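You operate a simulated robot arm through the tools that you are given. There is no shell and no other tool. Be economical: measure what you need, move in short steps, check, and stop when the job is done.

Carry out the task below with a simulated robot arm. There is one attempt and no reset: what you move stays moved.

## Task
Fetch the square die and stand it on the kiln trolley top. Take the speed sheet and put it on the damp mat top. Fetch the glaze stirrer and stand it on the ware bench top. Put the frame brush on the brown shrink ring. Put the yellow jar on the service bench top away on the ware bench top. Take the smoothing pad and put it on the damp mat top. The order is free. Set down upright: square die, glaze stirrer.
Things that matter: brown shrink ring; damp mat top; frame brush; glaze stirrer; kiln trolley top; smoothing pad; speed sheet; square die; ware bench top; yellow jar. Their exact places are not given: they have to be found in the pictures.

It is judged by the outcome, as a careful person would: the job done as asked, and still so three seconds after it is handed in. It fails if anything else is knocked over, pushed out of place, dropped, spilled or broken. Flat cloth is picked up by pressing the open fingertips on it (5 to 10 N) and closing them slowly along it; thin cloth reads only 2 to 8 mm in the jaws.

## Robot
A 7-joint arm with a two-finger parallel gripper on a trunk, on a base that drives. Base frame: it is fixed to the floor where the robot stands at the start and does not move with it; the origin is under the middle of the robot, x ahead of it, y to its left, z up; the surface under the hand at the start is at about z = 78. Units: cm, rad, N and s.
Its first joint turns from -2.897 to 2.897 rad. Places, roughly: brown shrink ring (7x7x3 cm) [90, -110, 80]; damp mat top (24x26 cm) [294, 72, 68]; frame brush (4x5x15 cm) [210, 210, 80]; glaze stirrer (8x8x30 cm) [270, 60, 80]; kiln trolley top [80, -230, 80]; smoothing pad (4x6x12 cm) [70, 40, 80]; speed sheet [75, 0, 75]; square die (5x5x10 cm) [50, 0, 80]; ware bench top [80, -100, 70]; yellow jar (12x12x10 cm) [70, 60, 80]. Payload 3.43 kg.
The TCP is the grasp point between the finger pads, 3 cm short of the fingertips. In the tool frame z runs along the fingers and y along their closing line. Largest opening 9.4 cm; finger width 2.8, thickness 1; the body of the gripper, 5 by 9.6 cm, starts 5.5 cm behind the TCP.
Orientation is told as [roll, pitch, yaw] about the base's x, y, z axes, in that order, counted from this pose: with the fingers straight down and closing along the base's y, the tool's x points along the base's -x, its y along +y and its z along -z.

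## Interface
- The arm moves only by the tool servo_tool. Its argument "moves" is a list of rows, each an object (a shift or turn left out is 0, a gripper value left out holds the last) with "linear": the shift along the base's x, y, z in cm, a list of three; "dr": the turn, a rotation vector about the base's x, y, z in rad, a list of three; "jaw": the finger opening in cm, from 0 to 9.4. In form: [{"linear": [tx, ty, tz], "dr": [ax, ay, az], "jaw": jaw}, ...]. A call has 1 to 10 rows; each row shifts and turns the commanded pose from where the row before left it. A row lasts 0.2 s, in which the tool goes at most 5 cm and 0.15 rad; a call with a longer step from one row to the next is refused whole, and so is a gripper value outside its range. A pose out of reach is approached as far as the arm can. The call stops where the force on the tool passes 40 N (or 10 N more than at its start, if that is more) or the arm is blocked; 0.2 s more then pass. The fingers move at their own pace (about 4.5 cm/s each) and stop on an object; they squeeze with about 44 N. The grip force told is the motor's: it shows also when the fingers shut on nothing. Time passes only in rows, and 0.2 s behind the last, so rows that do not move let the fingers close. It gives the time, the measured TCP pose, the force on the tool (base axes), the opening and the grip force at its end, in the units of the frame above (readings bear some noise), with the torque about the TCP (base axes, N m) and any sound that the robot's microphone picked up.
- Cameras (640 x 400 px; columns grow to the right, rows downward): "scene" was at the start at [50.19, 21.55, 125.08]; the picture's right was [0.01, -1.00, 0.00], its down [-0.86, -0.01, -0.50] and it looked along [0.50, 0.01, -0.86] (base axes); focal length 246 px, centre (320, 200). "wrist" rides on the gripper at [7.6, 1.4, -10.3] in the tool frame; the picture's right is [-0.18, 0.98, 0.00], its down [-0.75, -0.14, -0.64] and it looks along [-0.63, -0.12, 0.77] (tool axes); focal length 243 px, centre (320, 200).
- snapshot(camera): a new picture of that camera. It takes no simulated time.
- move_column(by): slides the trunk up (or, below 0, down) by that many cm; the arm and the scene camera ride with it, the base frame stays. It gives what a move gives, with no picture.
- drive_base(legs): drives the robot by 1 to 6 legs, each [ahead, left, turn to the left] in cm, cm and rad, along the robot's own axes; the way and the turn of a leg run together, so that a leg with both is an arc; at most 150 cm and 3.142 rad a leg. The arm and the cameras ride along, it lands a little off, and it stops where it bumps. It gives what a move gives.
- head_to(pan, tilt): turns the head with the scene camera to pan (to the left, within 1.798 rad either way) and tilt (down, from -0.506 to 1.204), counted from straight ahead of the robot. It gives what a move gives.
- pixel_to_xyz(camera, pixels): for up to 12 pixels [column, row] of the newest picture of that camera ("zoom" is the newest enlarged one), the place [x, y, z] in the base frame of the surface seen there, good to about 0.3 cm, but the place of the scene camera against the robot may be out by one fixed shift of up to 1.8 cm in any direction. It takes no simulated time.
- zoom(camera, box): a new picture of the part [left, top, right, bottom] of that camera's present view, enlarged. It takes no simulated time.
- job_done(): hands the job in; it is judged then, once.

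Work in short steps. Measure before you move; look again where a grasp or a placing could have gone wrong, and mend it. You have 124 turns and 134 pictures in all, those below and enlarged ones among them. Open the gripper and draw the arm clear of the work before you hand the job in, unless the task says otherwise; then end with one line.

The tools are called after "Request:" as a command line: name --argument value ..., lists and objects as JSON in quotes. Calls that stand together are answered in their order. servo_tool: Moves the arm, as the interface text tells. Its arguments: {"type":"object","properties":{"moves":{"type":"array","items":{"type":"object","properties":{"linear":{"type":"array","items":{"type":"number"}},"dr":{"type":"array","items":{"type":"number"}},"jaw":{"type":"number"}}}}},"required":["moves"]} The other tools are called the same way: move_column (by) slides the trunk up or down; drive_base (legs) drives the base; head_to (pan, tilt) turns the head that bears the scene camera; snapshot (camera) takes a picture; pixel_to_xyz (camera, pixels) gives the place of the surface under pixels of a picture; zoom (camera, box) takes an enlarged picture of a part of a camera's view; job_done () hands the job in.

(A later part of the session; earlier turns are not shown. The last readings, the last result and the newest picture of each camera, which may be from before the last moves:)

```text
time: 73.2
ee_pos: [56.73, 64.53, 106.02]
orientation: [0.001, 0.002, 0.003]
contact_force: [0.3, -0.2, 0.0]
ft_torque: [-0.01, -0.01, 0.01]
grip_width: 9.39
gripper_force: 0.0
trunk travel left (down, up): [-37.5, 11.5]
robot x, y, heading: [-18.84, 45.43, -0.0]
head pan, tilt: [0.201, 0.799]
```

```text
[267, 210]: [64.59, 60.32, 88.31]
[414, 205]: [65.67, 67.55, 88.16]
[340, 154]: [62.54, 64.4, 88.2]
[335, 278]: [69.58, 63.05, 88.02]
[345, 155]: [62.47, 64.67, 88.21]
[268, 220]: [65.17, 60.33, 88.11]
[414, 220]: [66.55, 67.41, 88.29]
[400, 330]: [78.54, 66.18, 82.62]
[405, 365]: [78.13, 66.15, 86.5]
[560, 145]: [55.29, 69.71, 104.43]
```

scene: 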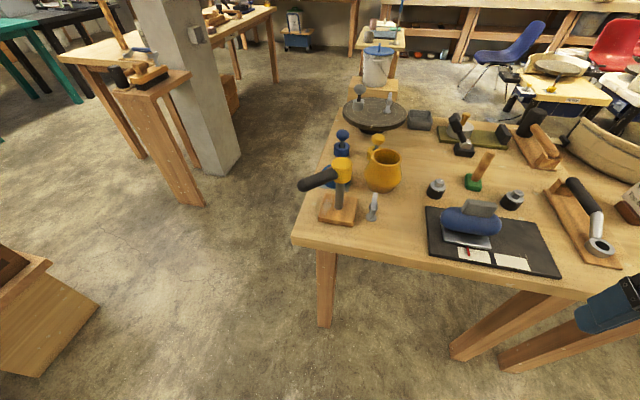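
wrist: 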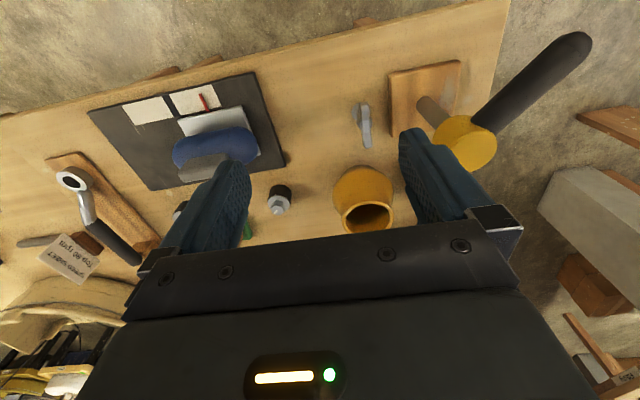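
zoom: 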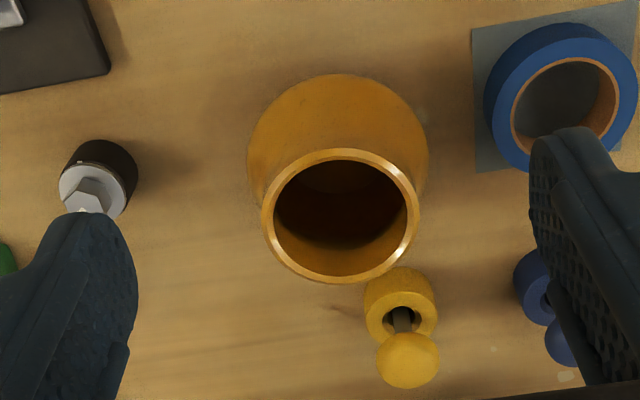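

Rim centre (66.0,63.9), diameter ≈7.5, top z≈88.2. I go over it and lower to z≈88.

Request:
servo_tool --moves '[{"linear": [3.1, -0.2, 0]}, {"linear": [3.1, -0.2, 0]}, {"linear": [3.1, -0.2, -1]}, {"linear": [0, 0, -4]}, {"linear": [0, 0, -4]}, {"linear": [0, 0, -3]}, {}]'

Request:
snapshot --camera "wrist"

```text
time: 74.8
ee_pos: [65.94, 63.8, 94.16]
orientation: [0.0, 0.0, 0.004]
contact_force: [0.2, -0.3, 0.4]
ft_torque: [-0.02, 0.01, 0.0]
grip_width: 9.4
gripper_force: 0.1
trunk travel left (down, up): [-37.5, 11.5]
robot x, y, heading: [-18.77, 45.21, -0.001]
head pan, tilt: [0.201, 0.799]
```

```text
98 pictures are left
```

wrist: 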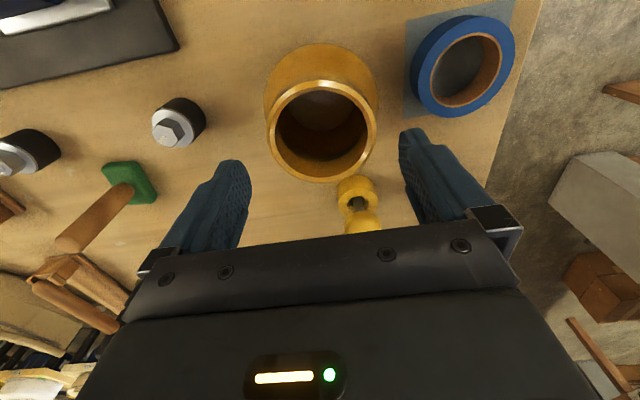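

The jar is centred at (322,130) between the fingers. Lowering to z≈87.8 and closing.

Request:
servo_tool --moves '[{"linear": [0, 0, -3]}, {"linear": [0, 0, -2]}, {"linear": [0, 0, -1.3]}, {"jaw": 7}, {"jaw": 5}, {"jaw": 5}, {"jaw": 5}, {"jaw": 5}]'

Request:
servo_tool --moves '[{}, {"linear": [0, 0, 0.5]}, {"linear": [0, 0, 1]}, {"linear": [0, 0, 1]}, {}]'

Request:
snapshot --camera "wrist"

```text
time: 75.6
ee_pos: [66.14, 63.87, 89.08]
orientation: [0.005, -0.006, 0.002]
contact_force: [-0.2, 0.2, 18.2]
ft_torque: [-0.29, 0.32, 0.08]
grip_width: 9.42
gripper_force: 0.0
trunk travel left (down, up): [-37.5, 11.5]
robot x, y, heading: [-18.93, 45.13, -0.002]
head pan, tilt: [0.201, 0.799]
stopped in row 3: the force on the tool passed its limit at 54 N (the readings are from after the stop); the commanded pose is now the measured one
```

```text
time: 76.8
ee_pos: [66.18, 63.88, 91.53]
orientation: [0.001, -0.001, 0.004]
contact_force: [-0.5, 0.1, -4.2]
ft_torque: [0.04, 0.02, -0.02]
grip_width: 9.43
gripper_force: 0.1
trunk travel left (down, up): [-37.5, 11.5]
robot x, y, heading: [-19.02, 45.37, -0.005]
head pan, tilt: [0.201, 0.799]
```

```text
97 pictures are left
```

wrist: 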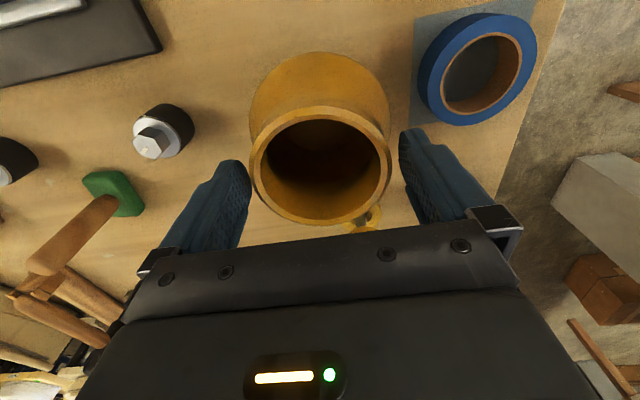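

Fingertips met the jar's shoulder at z≈86, and now the force reads -4.2 N — the jar may be wedged in the open fingers. I measure.

Request:
pixel_to_xyz --camera "wrist" --pixels '[[256, 165], [386, 165], [320, 112], [318, 218], [260, 90], [360, 225]]'

Request:
zoom --camera "wrist" --box '[200, 40, 460, 240]'

Request:
head_to --pan 0.2 --tilt 0.7

Request:
zoom --camera "scene" --box '[200, 80, 520, 280]'

```text
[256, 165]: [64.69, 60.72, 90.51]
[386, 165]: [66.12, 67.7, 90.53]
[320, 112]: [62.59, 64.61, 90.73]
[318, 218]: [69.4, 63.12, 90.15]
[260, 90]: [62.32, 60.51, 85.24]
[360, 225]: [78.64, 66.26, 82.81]
```

```text
2.00 times, centred on (330, 140) of wrist
```

zoom: 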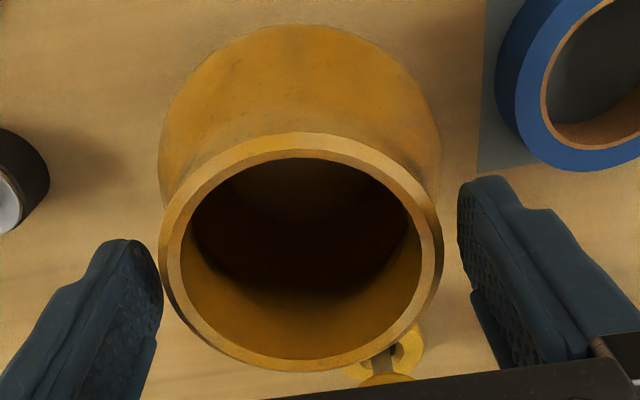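

```text
time: 77.4
ee_pos: [66.2, 63.89, 91.71]
orientation: [0.003, -0.001, 0.003]
contact_force: [0.0, 0.8, -4.1]
ft_torque: [0.01, 0.02, 0.04]
grip_width: 9.4
gripper_force: 0.2
trunk travel left (down, up): [-37.5, 11.5]
robot x, y, heading: [-18.41, 45.38, -0.004]
head pan, tilt: [0.201, 0.7]
```

```text
2.00 times, centred on (360, 180) of scene
```

zoom: 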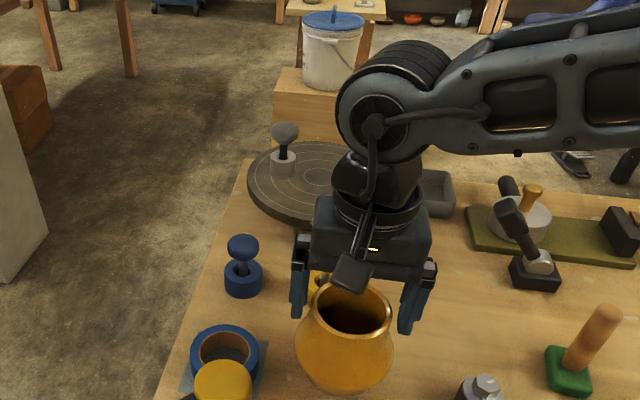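

The jar is indeed wedged and lifted 2.4 cm. I lower it back to the bench, then rise a little and check whether it frees.

Request:
servo_tool --moves '[{"linear": [0, 0, -1.2]}, {"linear": [0, 0, -0.8]}, {"linear": [0, 0, -0.4]}, {}]'

Request:
servo_tool --moves '[{"linear": [0, 0.4, 0.3]}, {"linear": [0, -0.8, 0.3]}, {"linear": [0, 0.4, 0.4]}, {}]'

Request:
snapshot --camera "wrist"

Request:
pixel_to_xyz --camera "wrist" --pixels '[[256, 165], [386, 165], [320, 112], [318, 218]]'

```text
time: 78.4
ee_pos: [66.17, 63.82, 89.24]
orientation: [0.001, -0.002, 0.003]
contact_force: [-1.0, -1.5, 1.0]
ft_torque: [-0.02, -0.03, -0.02]
grip_width: 9.41
gripper_force: 0.3
trunk travel left (down, up): [-37.5, 11.5]
robot x, y, heading: [-18.85, 44.87, -0.008]
head pan, tilt: [0.201, 0.7]
```

```text
time: 79.4
ee_pos: [66.1, 63.97, 90.03]
orientation: [0.003, -0.002, 0.003]
contact_force: [1.1, -1.1, -4.4]
ft_torque: [0.0, 0.02, 0.02]
grip_width: 9.41
gripper_force: 0.3
trunk travel left (down, up): [-37.5, 11.5]
robot x, y, heading: [-18.68, 45.49, 0.0]
head pan, tilt: [0.201, 0.7]
```

```text
94 pictures are left
```

wrist: 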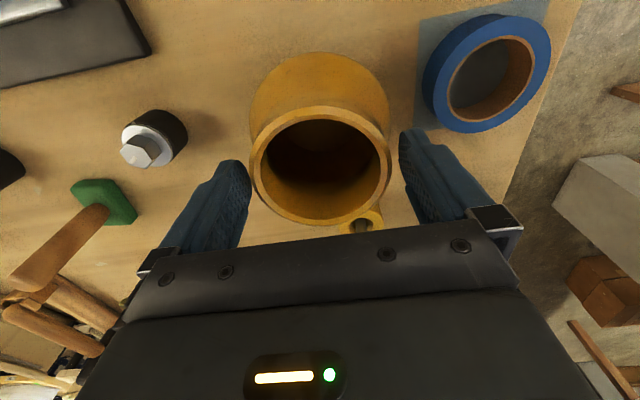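

```text
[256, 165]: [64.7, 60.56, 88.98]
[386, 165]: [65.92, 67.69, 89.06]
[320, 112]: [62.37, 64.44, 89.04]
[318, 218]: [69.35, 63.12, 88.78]
```

The jar is self-locked in the taper, meaning the slope lies within friction; squeezing should hold it. I close here at 0.8 cm height and check.

Request:
servo_tool --moves '[{"linear": [0, 0, -0.6]}, {"jaw": 9.0}, {"jaw": 8.5}, {"jaw": 8}, {"jaw": 7}, {"jaw": 6}, {}, {"linear": [0, 0, 0.5]}, {"linear": [0, 0, 1]}, {}]'

Request:
snapshot --camera "wrist"

Request:
pixel_to_xyz --camera "wrist" --pixels '[[256, 165], [386, 165], [320, 112], [318, 218]]'

```text
time: 81.6
ee_pos: [66.09, 63.87, 90.85]
orientation: [0.003, -0.003, 0.004]
contact_force: [-0.5, -0.1, -4.5]
ft_torque: [-0.03, -0.03, -0.02]
grip_width: 9.36
gripper_force: 43.6
trunk travel left (down, up): [-37.5, 11.5]
robot x, y, heading: [-18.89, 44.77, -0.0]
head pan, tilt: [0.201, 0.7]
```

```text
93 pictures are left
```

wrist: 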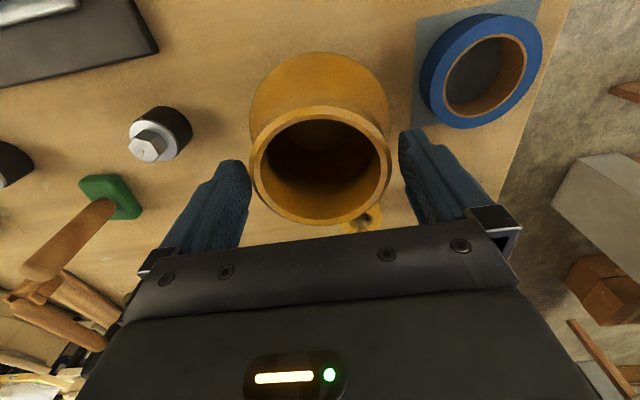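

```text
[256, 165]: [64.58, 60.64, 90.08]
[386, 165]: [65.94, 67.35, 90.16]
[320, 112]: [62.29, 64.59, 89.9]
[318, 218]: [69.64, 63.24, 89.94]
```

The jar is held (9.36 cm, 43.6 N). I raise it well clear and back off.

Request:
servo_tool --moves '[{"linear": [0, 0, 1.5]}, {"linear": [0, 0, 2.5]}, {"linear": [0, 0, 3]}, {"linear": [0, 0, 3]}, {"linear": [0, 0, 3]}, {"linear": [0, 0, 2]}, {"linear": [-2, 0, 1]}, {"linear": [-3, -1, 0]}, {"linear": [-3, -1, 0]}, {"linear": [-2, -1, 0]}]'

Request:
drive_base --legs '[[-20, 0, 0]]'

Request:
snapshot --camera "wrist"

```text
time: 83.8
ee_pos: [56.3, 60.97, 106.94]
orientation: [0.003, 0.0, 0.005]
contact_force: [-0.1, 0.0, -4.9]
ft_torque: [0.02, -0.04, -0.02]
grip_width: 9.37
gripper_force: 43.0
trunk travel left (down, up): [-37.5, 11.5]
robot x, y, heading: [-19.17, 45.25, 0.005]
head pan, tilt: [0.201, 0.7]
```

```text
time: 85.4
ee_pos: [35.98, 60.85, 106.86]
orientation: [0.003, -0.003, 0.0]
contact_force: [0.7, -0.4, -3.6]
ft_torque: [0.0, 0.0, -0.01]
grip_width: 9.38
gripper_force: 44.1
trunk travel left (down, up): [-37.5, 11.5]
robot x, y, heading: [-39.36, 45.56, -0.002]
head pan, tilt: [0.201, 0.7]
```

```text
92 pictures are left
```

wrist: 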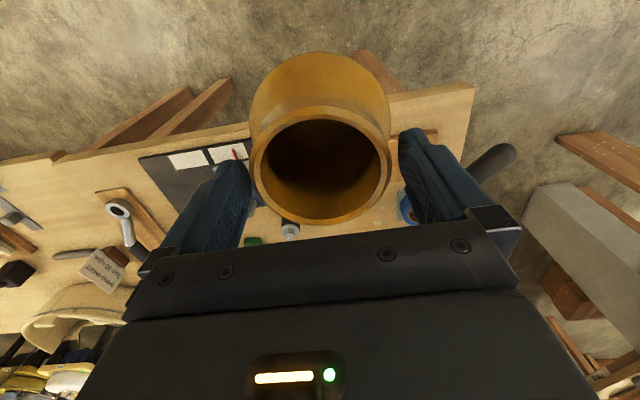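

Held well. Next to the ware bench gap between the slab board and the turntable: drive right 113.

Request:
drive_base --legs '[[0, -113, 0]]'

Request:
head_to --pan 0.25 --tilt 0.8

Request:
snapshot --camera "scene"

Request:
pixel_to_xyz --camera "scene" --pixels '[[320, 260], [300, 260], [340, 260], [360, 260], [320, 220], [340, 200]]'

```text
time: 91.3
ee_pos: [35.31, -54.23, 106.87]
orientation: [0.004, -0.003, 0.0]
contact_force: [-0.1, 0.4, -4.4]
ft_torque: [0.01, -0.01, -0.03]
grip_width: 9.32
gripper_force: 44.1
trunk travel left (down, up): [-37.5, 11.5]
robot x, y, heading: [-40.04, -69.72, -0.008]
head pan, tilt: [0.201, 0.7]
```

```text
time: 92.0
ee_pos: [35.45, -54.26, 106.84]
orientation: [0.005, -0.002, -0.001]
contact_force: [-0.7, -0.2, -4.5]
ft_torque: [-0.01, -0.02, 0.01]
grip_width: 9.32
gripper_force: 43.8
trunk travel left (down, up): [-37.5, 11.5]
robot x, y, heading: [-39.8, -69.78, -0.01]
head pan, tilt: [0.25, 0.799]
```

```text
91 pictures are left
```

scene: 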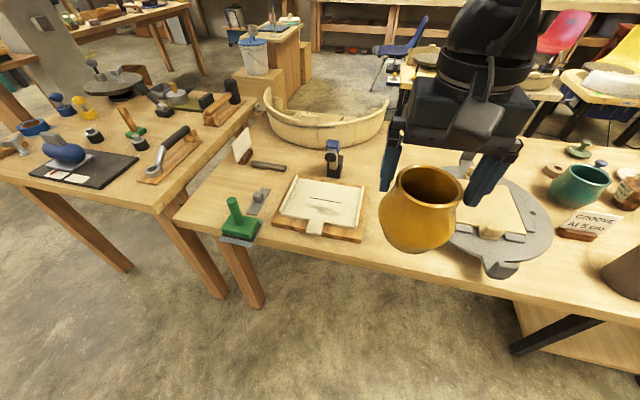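

```text
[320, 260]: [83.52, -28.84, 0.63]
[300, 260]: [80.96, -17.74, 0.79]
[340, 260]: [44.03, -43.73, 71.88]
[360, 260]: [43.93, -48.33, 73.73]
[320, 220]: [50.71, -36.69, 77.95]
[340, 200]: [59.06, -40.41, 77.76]
```

The brown ring shows at (555,170). I check the landing gap with the wrist camera.

Request:
snapshot --camera "wrist"

Request:
pixel_to_xyz --camera "scene" --pixels '[[366, 190], [362, 235], [375, 190], [370, 160], [445, 250], [440, 230], [555, 170], [560, 165], [549, 172], [385, 150]]'

```text
90 pictures are left
```

wrist: 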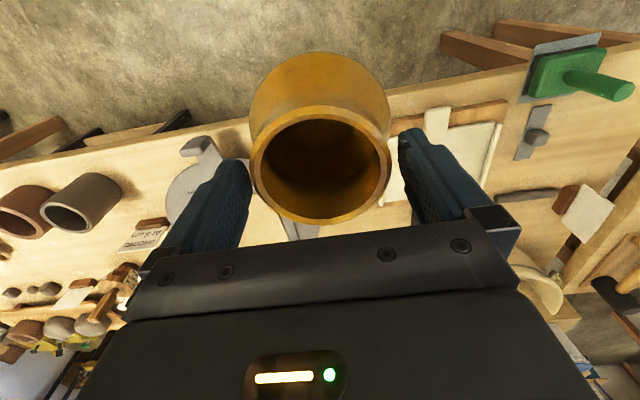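

```text
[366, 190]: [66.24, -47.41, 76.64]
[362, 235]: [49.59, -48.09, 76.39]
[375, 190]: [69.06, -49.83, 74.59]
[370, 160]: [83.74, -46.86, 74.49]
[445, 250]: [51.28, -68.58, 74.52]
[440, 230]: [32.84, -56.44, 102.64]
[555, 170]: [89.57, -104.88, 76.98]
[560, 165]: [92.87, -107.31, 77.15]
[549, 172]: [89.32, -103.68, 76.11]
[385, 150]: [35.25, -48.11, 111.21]
```

Free spot chosen at about (80,-54), clear of the board, turntable and boat. I drive ahead and move over it.

Request:
drive_base --legs '[[30, 0, 0]]'

Request:
servo_tool --moves '[{"linear": [3.5, 0, 0]}, {"linear": [4, 0, 0]}, {"linear": [4, 0, 0]}, {"linear": [3, 0, 0]}, {}]'

Request:
snapshot --camera "wrist"

Request:
snapshot --camera "scene"

```text
time: 94.0
ee_pos: [66.15, -53.7, 106.85]
orientation: [0.002, -0.001, 0.006]
contact_force: [-0.3, 0.1, -3.4]
ft_torque: [0.05, 0.02, -0.03]
grip_width: 9.3
gripper_force: 44.2
trunk travel left (down, up): [-37.5, 11.5]
robot x, y, heading: [-8.9, -69.85, -0.001]
head pan, tilt: [0.25, 0.799]
```

```text
time: 95.2
ee_pos: [80.59, -54.01, 106.95]
orientation: [0.002, -0.002, 0.005]
contact_force: [-0.9, -0.2, -3.3]
ft_torque: [0.0, -0.01, 0.0]
grip_width: 9.3
gripper_force: 43.8
trunk travel left (down, up): [-37.5, 11.5]
robot x, y, heading: [-8.77, -69.4, 0.001]
head pan, tilt: [0.25, 0.799]
```

```text
89 pictures are left
```

wrist: 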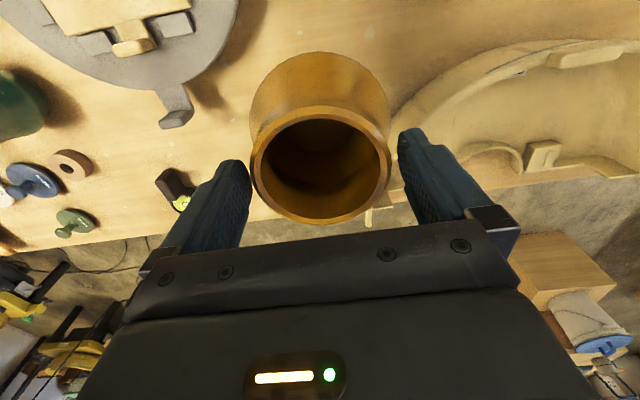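

```text
88 pictures are left
```

scene: 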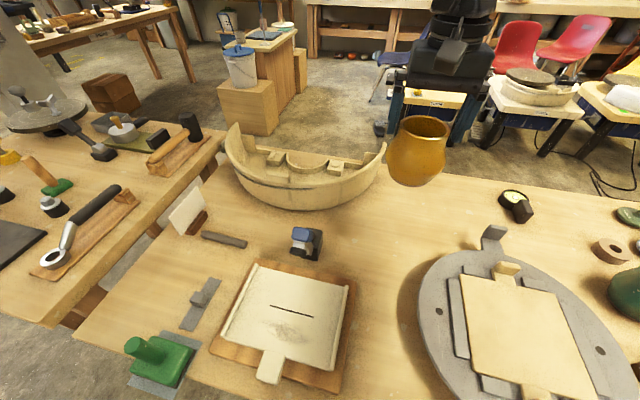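

Request:
pixel_to_xyz --camera "scene" --pixels '[[382, 152], [365, 200], [345, 205], [375, 185], [430, 290], [480, 255], [400, 230], [390, 270], [492, 235], [352, 290], [425, 215]]'

Request:
pixel_to_xyz --camera "wrist" --pixels '[[395, 110], [410, 100], [165, 118], [195, 80], [400, 140], [240, 200]]'

```text
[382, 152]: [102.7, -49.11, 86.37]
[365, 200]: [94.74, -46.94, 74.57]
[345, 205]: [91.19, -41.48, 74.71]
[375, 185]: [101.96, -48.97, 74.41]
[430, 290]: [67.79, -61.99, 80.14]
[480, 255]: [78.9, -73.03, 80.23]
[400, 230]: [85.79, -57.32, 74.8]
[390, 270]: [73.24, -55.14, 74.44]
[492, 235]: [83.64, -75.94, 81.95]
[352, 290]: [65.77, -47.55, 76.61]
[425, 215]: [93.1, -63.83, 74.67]
```

```text
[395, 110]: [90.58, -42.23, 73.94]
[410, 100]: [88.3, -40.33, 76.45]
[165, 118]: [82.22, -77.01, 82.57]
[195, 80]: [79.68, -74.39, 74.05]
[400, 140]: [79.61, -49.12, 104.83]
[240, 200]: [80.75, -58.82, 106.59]
```

The spot at (80.5,-54) is clear all round (≥9 cm). I descend.

Request:
servo_tool --moves '[{"linear": [0, 0, -4]}, {"linear": [0, 0, -4]}, {"linear": [0, 0, -4]}, {"linear": [0, 0, -4]}, {"linear": [0, 0, -3]}, {"linear": [0, 0, -1.5]}, {}]'

Request:
servo_tool --moves '[{"linear": [0, 0, -0.4]}, {"linear": [0, 0, -0.3]}, {"linear": [0, 0, -0.2]}, {}]'

```text
time: 96.8
ee_pos: [80.64, -53.78, 86.45]
orientation: [0.002, -0.003, 0.004]
contact_force: [0.6, 0.6, -4.5]
ft_torque: [-0.02, 0.01, 0.01]
grip_width: 9.29
gripper_force: 44.3
trunk travel left (down, up): [-37.5, 11.5]
robot x, y, heading: [-9.09, -69.78, -0.006]
head pan, tilt: [0.25, 0.799]
```

```text
time: 97.8
ee_pos: [80.6, -53.76, 85.52]
orientation: [0.004, -0.002, 0.005]
contact_force: [0.0, 0.0, -4.5]
ft_torque: [0.01, -0.02, 0.06]
grip_width: 9.31
gripper_force: 44.2
trunk travel left (down, up): [-37.5, 11.5]
robot x, y, heading: [-8.91, -69.58, -0.002]
head pan, tilt: [0.25, 0.799]
```

Request:
servo_tool --moves '[{"linear": [0, 0, -0.3]}, {"linear": [0, 0, -0.2]}, {"linear": [0, 0, -0.15]}, {}]'

```text
time: 98.8
ee_pos: [80.72, -53.76, 85.27]
orientation: [0.004, -0.004, 0.005]
contact_force: [-8.5, -0.9, 39.9]
ft_torque: [-0.37, 1.21, 0.02]
grip_width: 9.26
gripper_force: 44.3
trunk travel left (down, up): [-37.5, 11.5]
robot x, y, heading: [-8.93, -69.57, -0.002]
head pan, tilt: [0.25, 0.799]
```

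Contact. I ease off the pressure, open, and rise a little.

Request:
servo_tool --moves '[{"linear": [0, 0, 0.3]}, {"jaw": 9.4}, {"jaw": 9.4}, {"jaw": 9.4}, {"linear": [0, 0, 0.5]}, {}]'

Request:
snapshot --camera "wrist"

Request:
pixel_to_xyz --camera "wrist" --pixels '[[256, 165], [386, 165], [320, 112], [318, 218]]'

```text
time: 100.2
ee_pos: [80.65, -53.81, 85.64]
orientation: [0.003, -0.003, 0.004]
contact_force: [0.2, -1.0, 0.6]
ft_torque: [0.01, -0.02, 0.02]
grip_width: 9.38
gripper_force: 0.0
trunk travel left (down, up): [-37.5, 11.5]
robot x, y, heading: [-9.03, -69.39, -0.002]
head pan, tilt: [0.25, 0.799]
```

```text
87 pictures are left
```

wrist: 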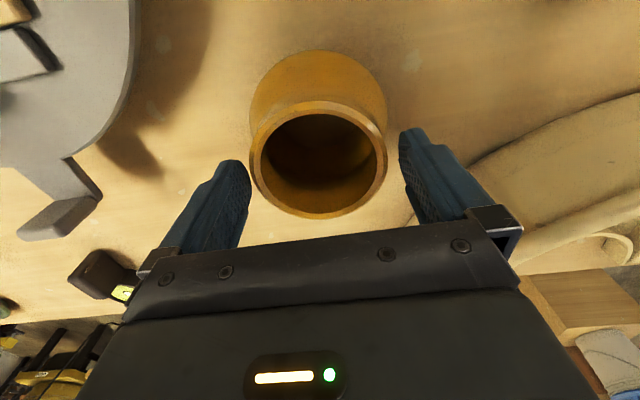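

```text
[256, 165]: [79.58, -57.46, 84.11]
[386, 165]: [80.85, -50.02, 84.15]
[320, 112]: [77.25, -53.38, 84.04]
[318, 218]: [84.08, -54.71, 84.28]
```

Force is zero and the rim is at 84.1: the jar stands free. I rise slowly.

Request:
servo_tool --moves '[{"linear": [0, 0, 1]}, {"linear": [0, 0, 2]}, {"linear": [0, 0, 4]}, {"linear": [0, 0, 4]}, {"linear": [0, 0, 4]}, {"linear": [0, 0, 4]}]'

Request:
snapshot --camera "scene"

```text
time: 101.7
ee_pos: [80.73, -53.47, 104.69]
orientation: [0.0, -0.001, 0.005]
contact_force: [0.1, -0.3, -0.4]
ft_torque: [0.03, 0.0, 0.03]
grip_width: 9.4
gripper_force: 0.1
trunk travel left (down, up): [-37.5, 11.5]
robot x, y, heading: [-8.66, -69.6, -0.002]
head pan, tilt: [0.25, 0.799]
```

```text
86 pictures are left
```

scene: 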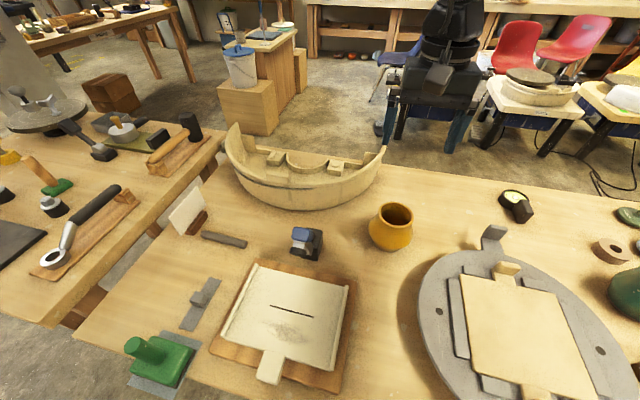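

The jar stands on the ware bench. Next the speed sheet: I drive left and look at the card with the wrist camera.

Request:
drive_base --legs '[[-5, 53, 0]]'

Request:
servo_tool --moves '[{"linear": [-4, 0, 0]}, {"linear": [-4, 0, 0]}, {"linear": [-4, 0, 0]}, {"linear": [-2, 0, 0]}]'

Request:
snapshot --camera "wrist"

Request:
head_to --pan 0.15 --tilt 1.0

Request:
snapshot --camera "scene"

```text
time: 104.7
ee_pos: [75.12, 0.26, 104.57]
orientation: [0.003, -0.001, 0.019]
contact_force: [0.1, -0.3, 0.4]
ft_torque: [0.03, 0.01, 0.0]
grip_width: 9.4
gripper_force: 0.1
trunk travel left (down, up): [-37.5, 11.5]
robot x, y, heading: [-14.6, -17.13, 0.017]
head pan, tilt: [0.25, 0.799]
```

```text
time: 105.7
ee_pos: [60.88, 0.36, 104.74]
orientation: [0.005, -0.002, 0.019]
contact_force: [-0.1, -0.9, 0.0]
ft_torque: [0.05, 0.01, -0.05]
grip_width: 9.4
gripper_force: 0.0
trunk travel left (down, up): [-37.5, 11.5]
robot x, y, heading: [-14.2, -17.34, 0.014]
head pan, tilt: [0.25, 0.799]
```

```text
85 pictures are left
```

wrist: 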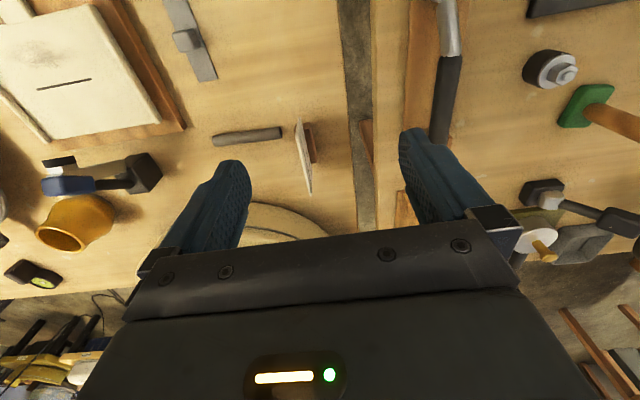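

```text
time: 106.4
ee_pos: [61.01, 0.25, 104.77]
orientation: [0.004, -0.001, 0.019]
contact_force: [-0.3, -0.1, 1.1]
ft_torque: [-0.01, -0.04, -0.01]
grip_width: 9.38
gripper_force: 0.1
trunk travel left (down, up): [-37.5, 11.5]
robot x, y, heading: [-13.86, -17.62, 0.017]
head pan, tilt: [0.15, 1.0]
```

```text
84 pictures are left
```

scene: 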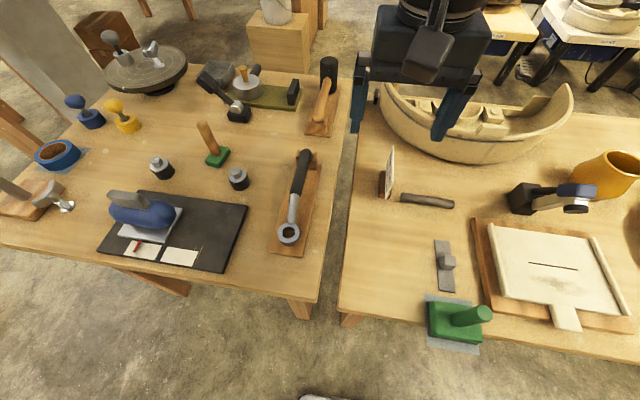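

Request:
zoom --camera "wrist" --box '[250, 100, 370, 200]'

Request:
pixel_to_xyz --camera "zoom" --pixels '[[250, 100], [265, 180], [285, 260], [310, 340], [300, 130], [330, 160], [350, 240], [320, 120], [262, 84], [322, 370]]'

Request:
zoom --camera "scene" --box '[340, 130, 470, 230]'

```text
4.00 times, centred on (310, 150) of wrist
```

zoom: 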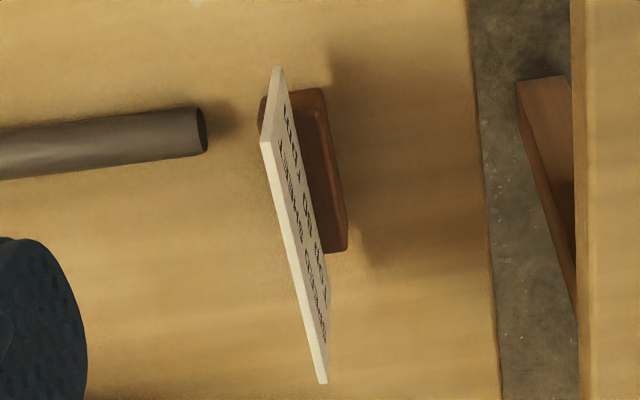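

```text
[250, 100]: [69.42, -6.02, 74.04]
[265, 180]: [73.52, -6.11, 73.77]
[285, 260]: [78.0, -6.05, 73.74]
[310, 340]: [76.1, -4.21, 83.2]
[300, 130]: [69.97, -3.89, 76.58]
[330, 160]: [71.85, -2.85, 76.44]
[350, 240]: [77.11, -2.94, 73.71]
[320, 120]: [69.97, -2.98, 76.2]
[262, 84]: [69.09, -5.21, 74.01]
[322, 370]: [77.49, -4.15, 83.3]
```

```text
4.00 times, centred on (405, 180) of scene
```

zoom: 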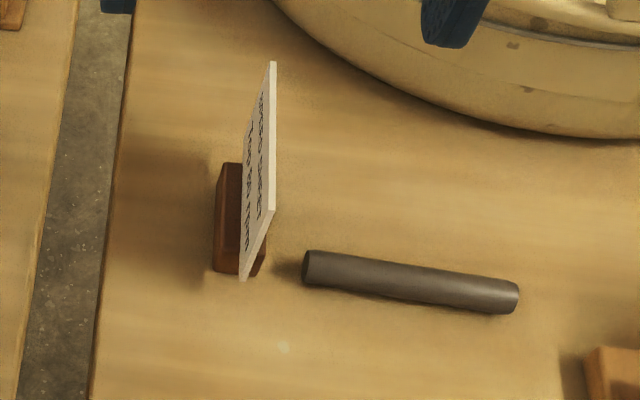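

Request:
pixel_to_xyz --camera "zoom" --pixels '[[242, 270], [270, 205], [258, 235], [248, 255], [272, 70], [272, 140], [228, 230], [235, 170], [258, 265]]'

Request:
zoom --camera "wrist" --box '[250, 100, 370, 200]'

Request:
pixel_to_xyz --camera "zoom" --pixels '[[280, 180], [290, 220], [272, 150], [300, 200], [310, 260], [283, 95], [292, 280], [302, 310]]'

```text
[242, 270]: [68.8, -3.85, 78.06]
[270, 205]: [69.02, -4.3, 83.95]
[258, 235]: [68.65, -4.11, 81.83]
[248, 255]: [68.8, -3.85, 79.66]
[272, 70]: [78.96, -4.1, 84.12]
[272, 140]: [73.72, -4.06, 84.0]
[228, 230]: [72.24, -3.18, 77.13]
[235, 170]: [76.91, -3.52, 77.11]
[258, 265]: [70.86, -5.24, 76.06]
```

```text
4.00 times, centred on (310, 150) of wrist
```

zoom: 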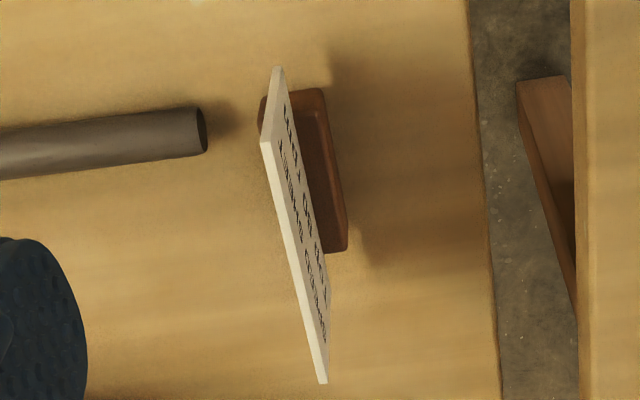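

```text
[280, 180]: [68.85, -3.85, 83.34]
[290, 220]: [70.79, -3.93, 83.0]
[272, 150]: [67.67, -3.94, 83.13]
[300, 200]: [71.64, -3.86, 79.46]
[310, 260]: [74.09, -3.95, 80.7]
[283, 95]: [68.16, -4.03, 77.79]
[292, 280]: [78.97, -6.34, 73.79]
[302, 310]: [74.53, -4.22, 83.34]
```

The card is nearly vertical at y≈-4.0, x 67.7–78, z up to 83.4, with its block below 76.4. I go down over it with tool z≈80.6 and close along y.

Request:
servo_tool --moves '[{"linear": [4, -1.4, 0], "dr": [0, 0, -0.02]}, {"linear": [4, -1.4, 0]}, {"linear": [3.8, -1.4, 0]}, {"linear": [0, 0, -4.5]}, {"linear": [0, 0, -4.5]}, {"linear": [0, 0, -4]}, {}]'

Request:
snapshot --camera "wrist"

```text
time: 108.0
ee_pos: [73.14, -4.05, 91.8]
orientation: [0.002, -0.002, -0.001]
contact_force: [0.7, 0.1, -0.8]
ft_torque: [0.02, -0.01, -0.02]
grip_width: 9.42
gripper_force: 0.1
trunk travel left (down, up): [-37.5, 11.5]
robot x, y, heading: [-14.33, -17.43, 0.012]
head pan, tilt: [0.15, 1.0]
```

```text
80 pictures are left
```

wrist: 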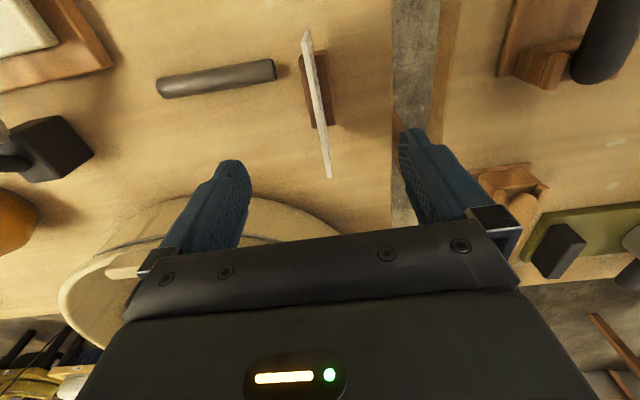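

Request:
servo_tool --moves '[{"linear": [0, 0, -4]}, {"linear": [0, 0, -4]}, {"linear": [0, 0, -3]}, {"jaw": 5}, {"jaw": 2}, {"jaw": 1}, {"jaw": 0}, {"jaw": 0}, {"jaw": 0}]'

Request:
servo_tool --moves '[{}, {"linear": [0, 0, 0.5]}, {"linear": [0, 0, 1]}, {"linear": [0, 0, 2]}, {"linear": [0, 0, 2]}, {}]'

Request:
snapshot --camera "wrist"

```text
time: 110.0
ee_pos: [72.94, -3.95, 80.65]
orientation: [0.004, -0.002, -0.001]
contact_force: [0.3, 0.8, 0.3]
ft_torque: [0.0, 0.0, 0.02]
grip_width: 0.79
gripper_force: 31.2
trunk travel left (down, up): [-37.5, 11.5]
robot x, y, heading: [-14.19, -17.19, 0.01]
head pan, tilt: [0.15, 1.0]
```

```text
time: 111.4
ee_pos: [73.17, -4.18, 86.0]
orientation: [0.002, -0.001, -0.002]
contact_force: [0.7, -0.6, -0.4]
ft_torque: [0.0, -0.04, -0.02]
grip_width: 0.75
gripper_force: 41.4
trunk travel left (down, up): [-37.5, 11.5]
robot x, y, heading: [-14.37, -17.68, 0.015]
head pan, tilt: [0.15, 1.0]
```

```text
79 pictures are left
```

wrist: 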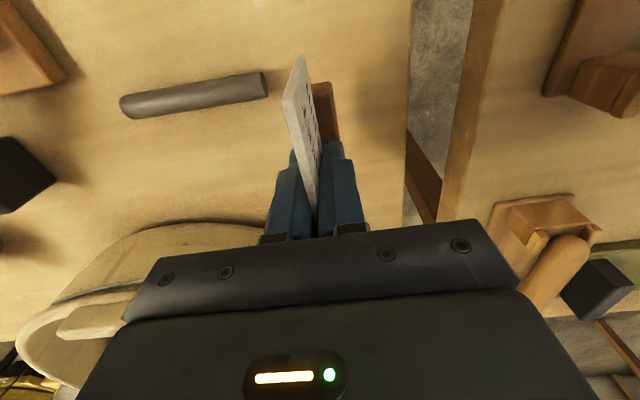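

The card and its block are lifted together. I raise it, back off, and survey the floor to find the way to the damp mat.

Request:
servo_tool --moves '[{"linear": [0, 0, 4]}, {"linear": [0, 0, 4]}, {"linear": [0, 0, 4]}, {"linear": [-4, 0, 2]}, {"linear": [-4, 0, 0]}, {"linear": [-4, 0, 0]}, {"linear": [-4, 0, 0]}, {"linear": [-3, 0, 0]}]'

Request:
drive_base --legs '[[-24, 0, 0], [0, 75, 0]]'

Request:
head_to --pan 0.5 --tilt 0.4

Request:
snapshot --camera "scene"

```text
time: 113.2
ee_pos: [53.67, -3.98, 100.18]
orientation: [0.001, -0.001, 0.002]
contact_force: [-0.9, -0.6, -1.1]
ft_torque: [0.0, -0.01, 0.03]
grip_width: 0.73
gripper_force: 41.0
trunk travel left (down, up): [-37.5, 11.5]
robot x, y, heading: [-14.11, -17.53, 0.018]
head pan, tilt: [0.15, 1.0]
```

```text
time: 118.7
ee_pos: [28.31, 71.65, 100.21]
orientation: [0.004, -0.004, 0.013]
contact_force: [-0.3, -0.2, -0.9]
ft_torque: [-0.02, 0.01, 0.0]
grip_width: 0.75
gripper_force: 41.6
trunk travel left (down, up): [-37.5, 11.5]
robot x, y, heading: [-39.79, 57.3, 0.027]
head pan, tilt: [0.15, 1.0]
```

```text
time: 119.7
ee_pos: [28.27, 71.63, 100.12]
orientation: [0.002, -0.003, 0.01]
contact_force: [-0.8, 0.6, -0.8]
ft_torque: [0.03, -0.01, -0.04]
grip_width: 0.74
gripper_force: 41.7
trunk travel left (down, up): [-37.5, 11.5]
robot x, y, heading: [-39.3, 57.14, 0.027]
head pan, tilt: [0.499, 0.4]
```

```text
78 pictures are left
```

scene: 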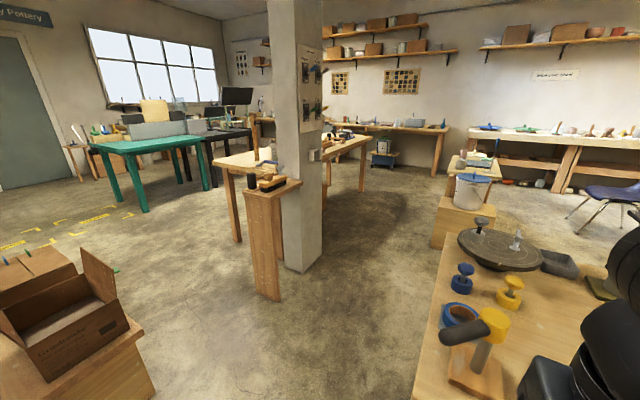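

Request:
pixel_to_xyz --camera "scene" --pixels '[[310, 265], [265, 295], [120, 395], [400, 350], [430, 245], [475, 185], [478, 160], [500, 215], [360, 200], [240, 240], [440, 180], [340, 145]]'

Request:
zoom --camera "scene" --box '[220, 100, 540, 280]'

```text
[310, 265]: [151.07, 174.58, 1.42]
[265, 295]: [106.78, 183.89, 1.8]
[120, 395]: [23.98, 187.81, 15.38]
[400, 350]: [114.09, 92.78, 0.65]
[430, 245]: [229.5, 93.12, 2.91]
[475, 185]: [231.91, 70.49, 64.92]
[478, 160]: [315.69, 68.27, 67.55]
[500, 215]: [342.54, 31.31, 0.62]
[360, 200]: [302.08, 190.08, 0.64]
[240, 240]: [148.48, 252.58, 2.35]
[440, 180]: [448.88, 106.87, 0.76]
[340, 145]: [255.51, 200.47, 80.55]
```

```text
2.00 times, centred on (380, 190) of scene
```

zoom: 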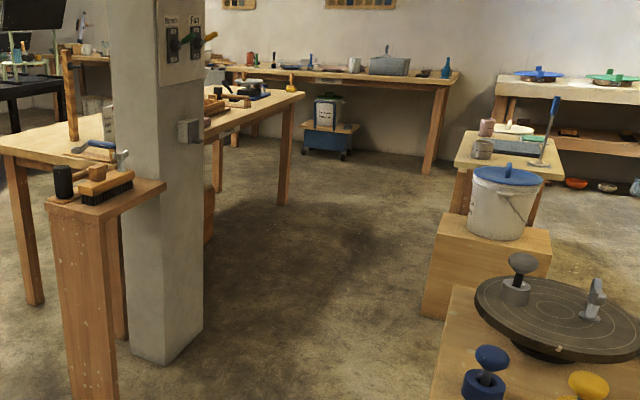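

There is a passage at y≈90–165 between the bench end and the pillar, and the mat and blue stirrer stand on a small table near (290,70). I drive through at y≈128.

Request:
drive_base --legs '[[0, 71, -0.027], [130, 0, 0]]'

Request:
head_to --pan -0.2 --tilt 0.5

Request:
snapshot --camera "scene"

Request:
pixel_to_xyz --camera "scene" --pixels '[[320, 200], [320, 250], [380, 200], [420, 200], [440, 200], [460, 200], [400, 230], [250, 220]]'

```text
time: 129.6
ee_pos: [156.0, 139.12, 100.26]
orientation: [0.004, -0.002, -0.029]
contact_force: [0.2, -0.8, -1.1]
ft_torque: [-0.04, -0.01, 0.0]
grip_width: 0.74
gripper_force: 41.6
trunk travel left (down, up): [-37.5, 11.5]
robot x, y, heading: [87.67, 127.84, -0.017]
head pan, tilt: [0.499, 0.4]
```

```text
time: 130.7
ee_pos: [156.02, 139.13, 100.19]
orientation: [0.003, -0.001, -0.029]
contact_force: [-0.4, 0.7, -0.7]
ft_torque: [0.0, -0.01, 0.01]
grip_width: 0.76
gripper_force: 41.8
trunk travel left (down, up): [-37.5, 11.5]
robot x, y, heading: [87.75, 127.51, -0.016]
head pan, tilt: [-0.201, 0.499]
```

```text
76 pictures are left
```

scene: 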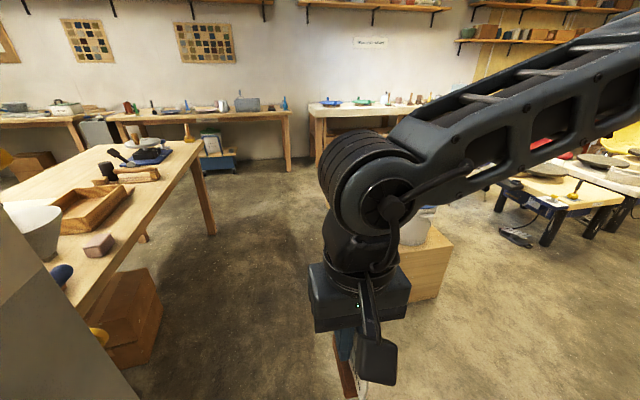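

```text
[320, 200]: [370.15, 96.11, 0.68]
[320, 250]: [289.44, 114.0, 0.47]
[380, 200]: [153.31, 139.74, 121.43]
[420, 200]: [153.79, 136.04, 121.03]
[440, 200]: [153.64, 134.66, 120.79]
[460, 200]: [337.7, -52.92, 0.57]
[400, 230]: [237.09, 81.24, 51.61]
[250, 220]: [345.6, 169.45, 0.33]
```

The way ahead along y≈128 is clear. I drive on, then turn to face the damp mat (−y).

Request:
drive_base --legs '[[100, 0, 0.01], [100, 3, 0.01]]'

Request:
head_to --pan -1.5 --tilt 0.7

Request:
snapshot --camera "scene"

```text
time: 140.7
ee_pos: [354.79, 148.5, 100.19]
orientation: [0.004, -0.001, 0.023]
contact_force: [0.5, -0.6, -0.7]
ft_torque: [0.0, -0.02, 0.05]
grip_width: 0.76
gripper_force: 41.5
trunk travel left (down, up): [-37.5, 11.5]
robot x, y, heading: [287.12, 133.82, 0.038]
head pan, tilt: [-0.201, 0.499]
```

```text
time: 142.1
ee_pos: [354.78, 148.5, 100.18]
orientation: [0.002, -0.002, 0.024]
contact_force: [0.8, -1.1, -0.8]
ft_torque: [0.02, 0.0, 0.02]
grip_width: 0.73
gripper_force: 41.2
trunk travel left (down, up): [-37.5, 11.5]
robot x, y, heading: [287.15, 132.98, 0.037]
head pan, tilt: [-1.499, 0.7]
```

```text
75 pictures are left
```

scene: 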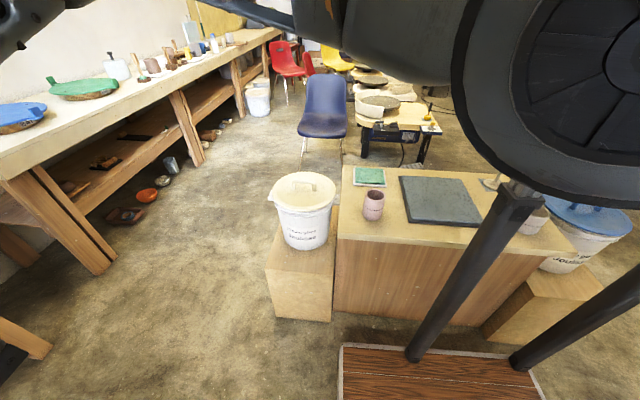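

The dark mat lies at (440,200). I measure it and the table.

Request:
pixel_to_xyz --camera "scene" --pixels '[[403, 178], [463, 180], [412, 220], [480, 225], [440, 200], [340, 238], [375, 205], [370, 177], [520, 245], [300, 210], [345, 170], [400, 355]]'

```text
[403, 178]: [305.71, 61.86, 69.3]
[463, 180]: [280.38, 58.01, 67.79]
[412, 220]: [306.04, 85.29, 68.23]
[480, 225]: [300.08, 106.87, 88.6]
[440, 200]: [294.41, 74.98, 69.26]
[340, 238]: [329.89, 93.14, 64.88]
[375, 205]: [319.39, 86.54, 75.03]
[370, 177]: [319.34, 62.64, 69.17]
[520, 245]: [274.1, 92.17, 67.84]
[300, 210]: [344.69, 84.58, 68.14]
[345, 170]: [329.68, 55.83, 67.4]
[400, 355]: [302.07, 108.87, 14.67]
```

Mat: x 282–306, y 60–86, top z≈68.5. I shift left a bit and turn to face it.

Request:
drive_base --legs '[[0, 9, 0], [0, 0, -1.605]]'

Request:
head_to --pan 0 --tilt 0.9

Request:
snapshot --camera "scene"

Request:
snapshot --camera "wrist"

```text
time: 147.0
ee_pos: [302.74, 75.19, 100.09]
orientation: [0.004, -0.004, -1.534]
contact_force: [0.1, 0.1, -0.2]
ft_torque: [0.02, 0.0, 0.01]
grip_width: 0.74
gripper_force: 41.7
trunk travel left (down, up): [-37.5, 11.5]
robot x, y, heading: [286.9, 142.81, -1.519]
head pan, tilt: [-1.499, 0.7]
```

```text
time: 148.6
ee_pos: [302.72, 75.13, 100.12]
orientation: [0.002, -0.003, -1.536]
contact_force: [-0.5, -0.1, -1.6]
ft_torque: [0.0, 0.0, 0.0]
grip_width: 0.75
gripper_force: 41.4
trunk travel left (down, up): [-37.5, 11.5]
robot x, y, heading: [286.55, 142.38, -1.522]
head pan, tilt: [0.0, 0.901]
```

```text
74 pictures are left
```

scene: 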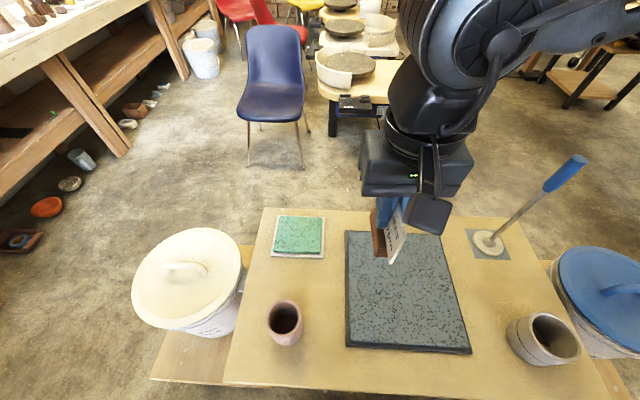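

```text
73 pictures are left
```

wrist: 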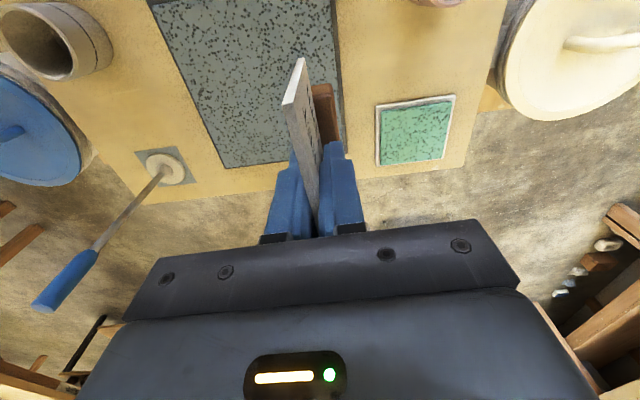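

The dark speckled mat (24x26) is right below. I check its corners with the wrist camera.

Request:
pixel_to_xyz --camera "wrist" --pixels '[[227, 163], [190, 90], [240, 60], [250, 150], [335, 50], [345, 90], [165, 165], [185, 160], [160, 175], [70, 270], [90, 250], [200, 185]]'

```text
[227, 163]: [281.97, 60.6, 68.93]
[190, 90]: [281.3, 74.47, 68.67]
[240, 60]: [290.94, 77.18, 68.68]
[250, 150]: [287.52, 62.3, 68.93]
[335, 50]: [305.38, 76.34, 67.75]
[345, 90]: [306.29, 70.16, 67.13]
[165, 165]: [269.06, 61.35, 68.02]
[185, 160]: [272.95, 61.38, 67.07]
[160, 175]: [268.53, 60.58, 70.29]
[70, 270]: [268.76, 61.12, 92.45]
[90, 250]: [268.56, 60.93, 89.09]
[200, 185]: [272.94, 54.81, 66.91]
```

Mat top z≈68.75; stirrer is upright at (268.7,61). I lower the card at about (299.5,71) with tool z→75.6.

Request:
servo_tool --moves '[{"linear": [-1.6, -2, -4], "dr": [0, 0, -0.035]}, {"linear": [-1.6, -2, -4]}, {"linear": [0, 0, -4]}, {"linear": [0, 0, -4]}, {"linear": [0, 0, -4]}, {"linear": [0, 0, -2.5]}, {"linear": [0, 0, -1]}, {}]'

Request:
servo_tool --moves '[{"linear": [0, 0, -0.4]}, {"linear": [0, 0, -0.3]}, {}]'

Request:
zoom --camera "wrist" --box '[220, 0, 440, 180]'

```text
time: 150.4
ee_pos: [299.58, 71.37, 76.68]
orientation: [0.003, -0.002, -1.57]
contact_force: [0.5, 0.7, 0.4]
ft_torque: [0.03, 0.0, 0.01]
grip_width: 0.75
gripper_force: 41.6
trunk travel left (down, up): [-37.5, 11.5]
robot x, y, heading: [286.67, 142.65, -1.517]
head pan, tilt: [0.0, 0.901]
```

```text
time: 151.2
ee_pos: [299.6, 71.26, 75.9]
orientation: [0.003, 0.0, -1.57]
contact_force: [0.4, 0.0, -0.8]
ft_torque: [-0.03, 0.01, 0.0]
grip_width: 0.74
gripper_force: 41.7
trunk travel left (down, up): [-37.5, 11.5]
robot x, y, heading: [286.79, 142.27, -1.525]
head pan, tilt: [0.0, 0.901]
```

```text
2.22 times, centred on (330, 90) of wrist
```

zoom: 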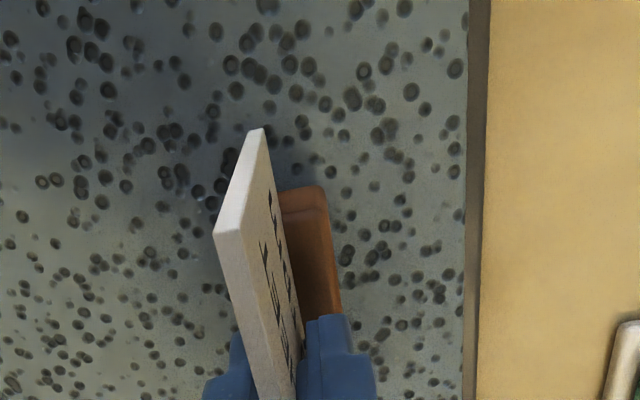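

Request:
servo_tool --moves '[{"linear": [0, 0, -0.2]}, {"linear": [0, 0, -0.15]}, {"linear": [0, 0, -0.1]}, {}]'

```text
time: 152.2
ee_pos: [299.54, 71.19, 75.48]
orientation: [0.003, -0.001, -1.569]
contact_force: [0.7, 0.9, -1.1]
ft_torque: [0.02, 0.0, -0.01]
grip_width: 0.75
gripper_force: 41.7
trunk travel left (down, up): [-37.5, 11.5]
robot x, y, heading: [286.71, 142.67, -1.523]
head pan, tilt: [0.0, 0.901]
```

Request:
servo_tool --moves '[{"linear": [0, 0, -0.15]}, {"linear": [0, 0, -0.15]}, {}]'

```text
time: 153.0
ee_pos: [299.46, 71.34, 75.44]
orientation: [0.006, -0.004, -1.569]
contact_force: [-4.8, 6.6, 31.6]
ft_torque: [0.43, 0.28, -0.02]
grip_width: 0.75
gripper_force: 41.8
trunk travel left (down, up): [-37.5, 11.5]
robot x, y, heading: [286.36, 142.41, -1.523]
head pan, tilt: [0.0, 0.901]
```

Contact. I ease off, open and rise.

Request:
servo_tool --moves '[{"linear": [0, 0, 0.15]}, {"jaw": 2}, {"jaw": 5}, {"jaw": 8}, {"jaw": 8}, {"linear": [0, 0, 2]}, {"linear": [0, 0, 4]}, {"linear": [0, 0, 4]}, {"linear": [0, 0, 4]}, {"linear": [0, 0, 4]}]'

Request:
servo_tool --moves '[{"linear": [0, 1, 5]}, {"linear": [-3, 4, 2]}, {"linear": [-4, 2, 0], "jaw": 9.4}, {"linear": [-4.5, 0, 0]}, {"linear": [-4.5, 0, 0]}, {"linear": [-4.5, 0, 0]}, {"linear": [-4.5, 0, 0]}, {}]'

Request:
snapshot --camera "wrist"

Request:
snapshot --camera "scene"

```text
time: 155.2
ee_pos: [299.57, 71.43, 93.4]
orientation: [0.001, 0.0, -1.57]
contact_force: [-0.2, -0.1, 0.2]
ft_torque: [-0.02, -0.03, 0.01]
grip_width: 8.01
gripper_force: 0.1
trunk travel left (down, up): [-37.5, 11.5]
robot x, y, heading: [286.84, 142.57, -1.52]
head pan, tilt: [0.0, 0.901]
```

```text
refused: row 1 steps farther than a row can; nothing moved
```

```text
71 pictures are left
```

wrist: 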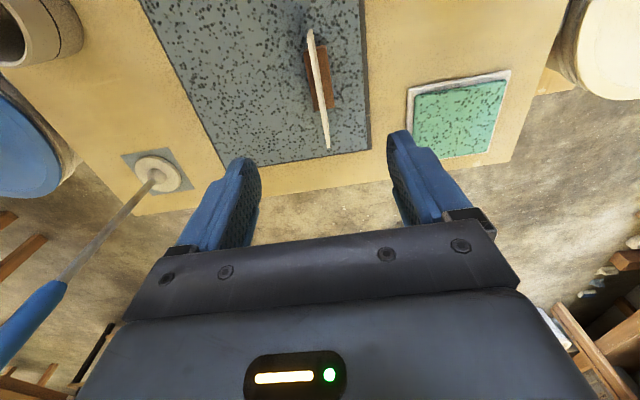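

```text
70 pictures are left
```

scene: 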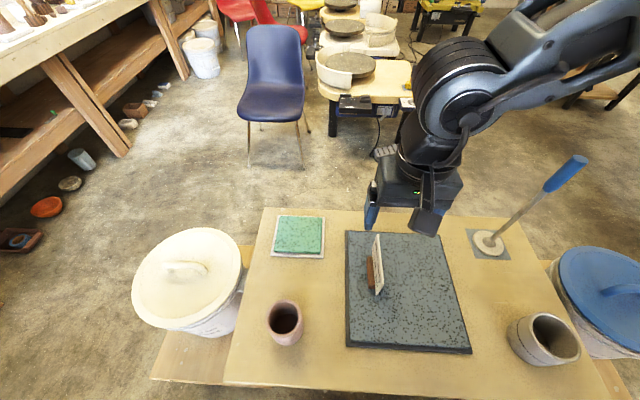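

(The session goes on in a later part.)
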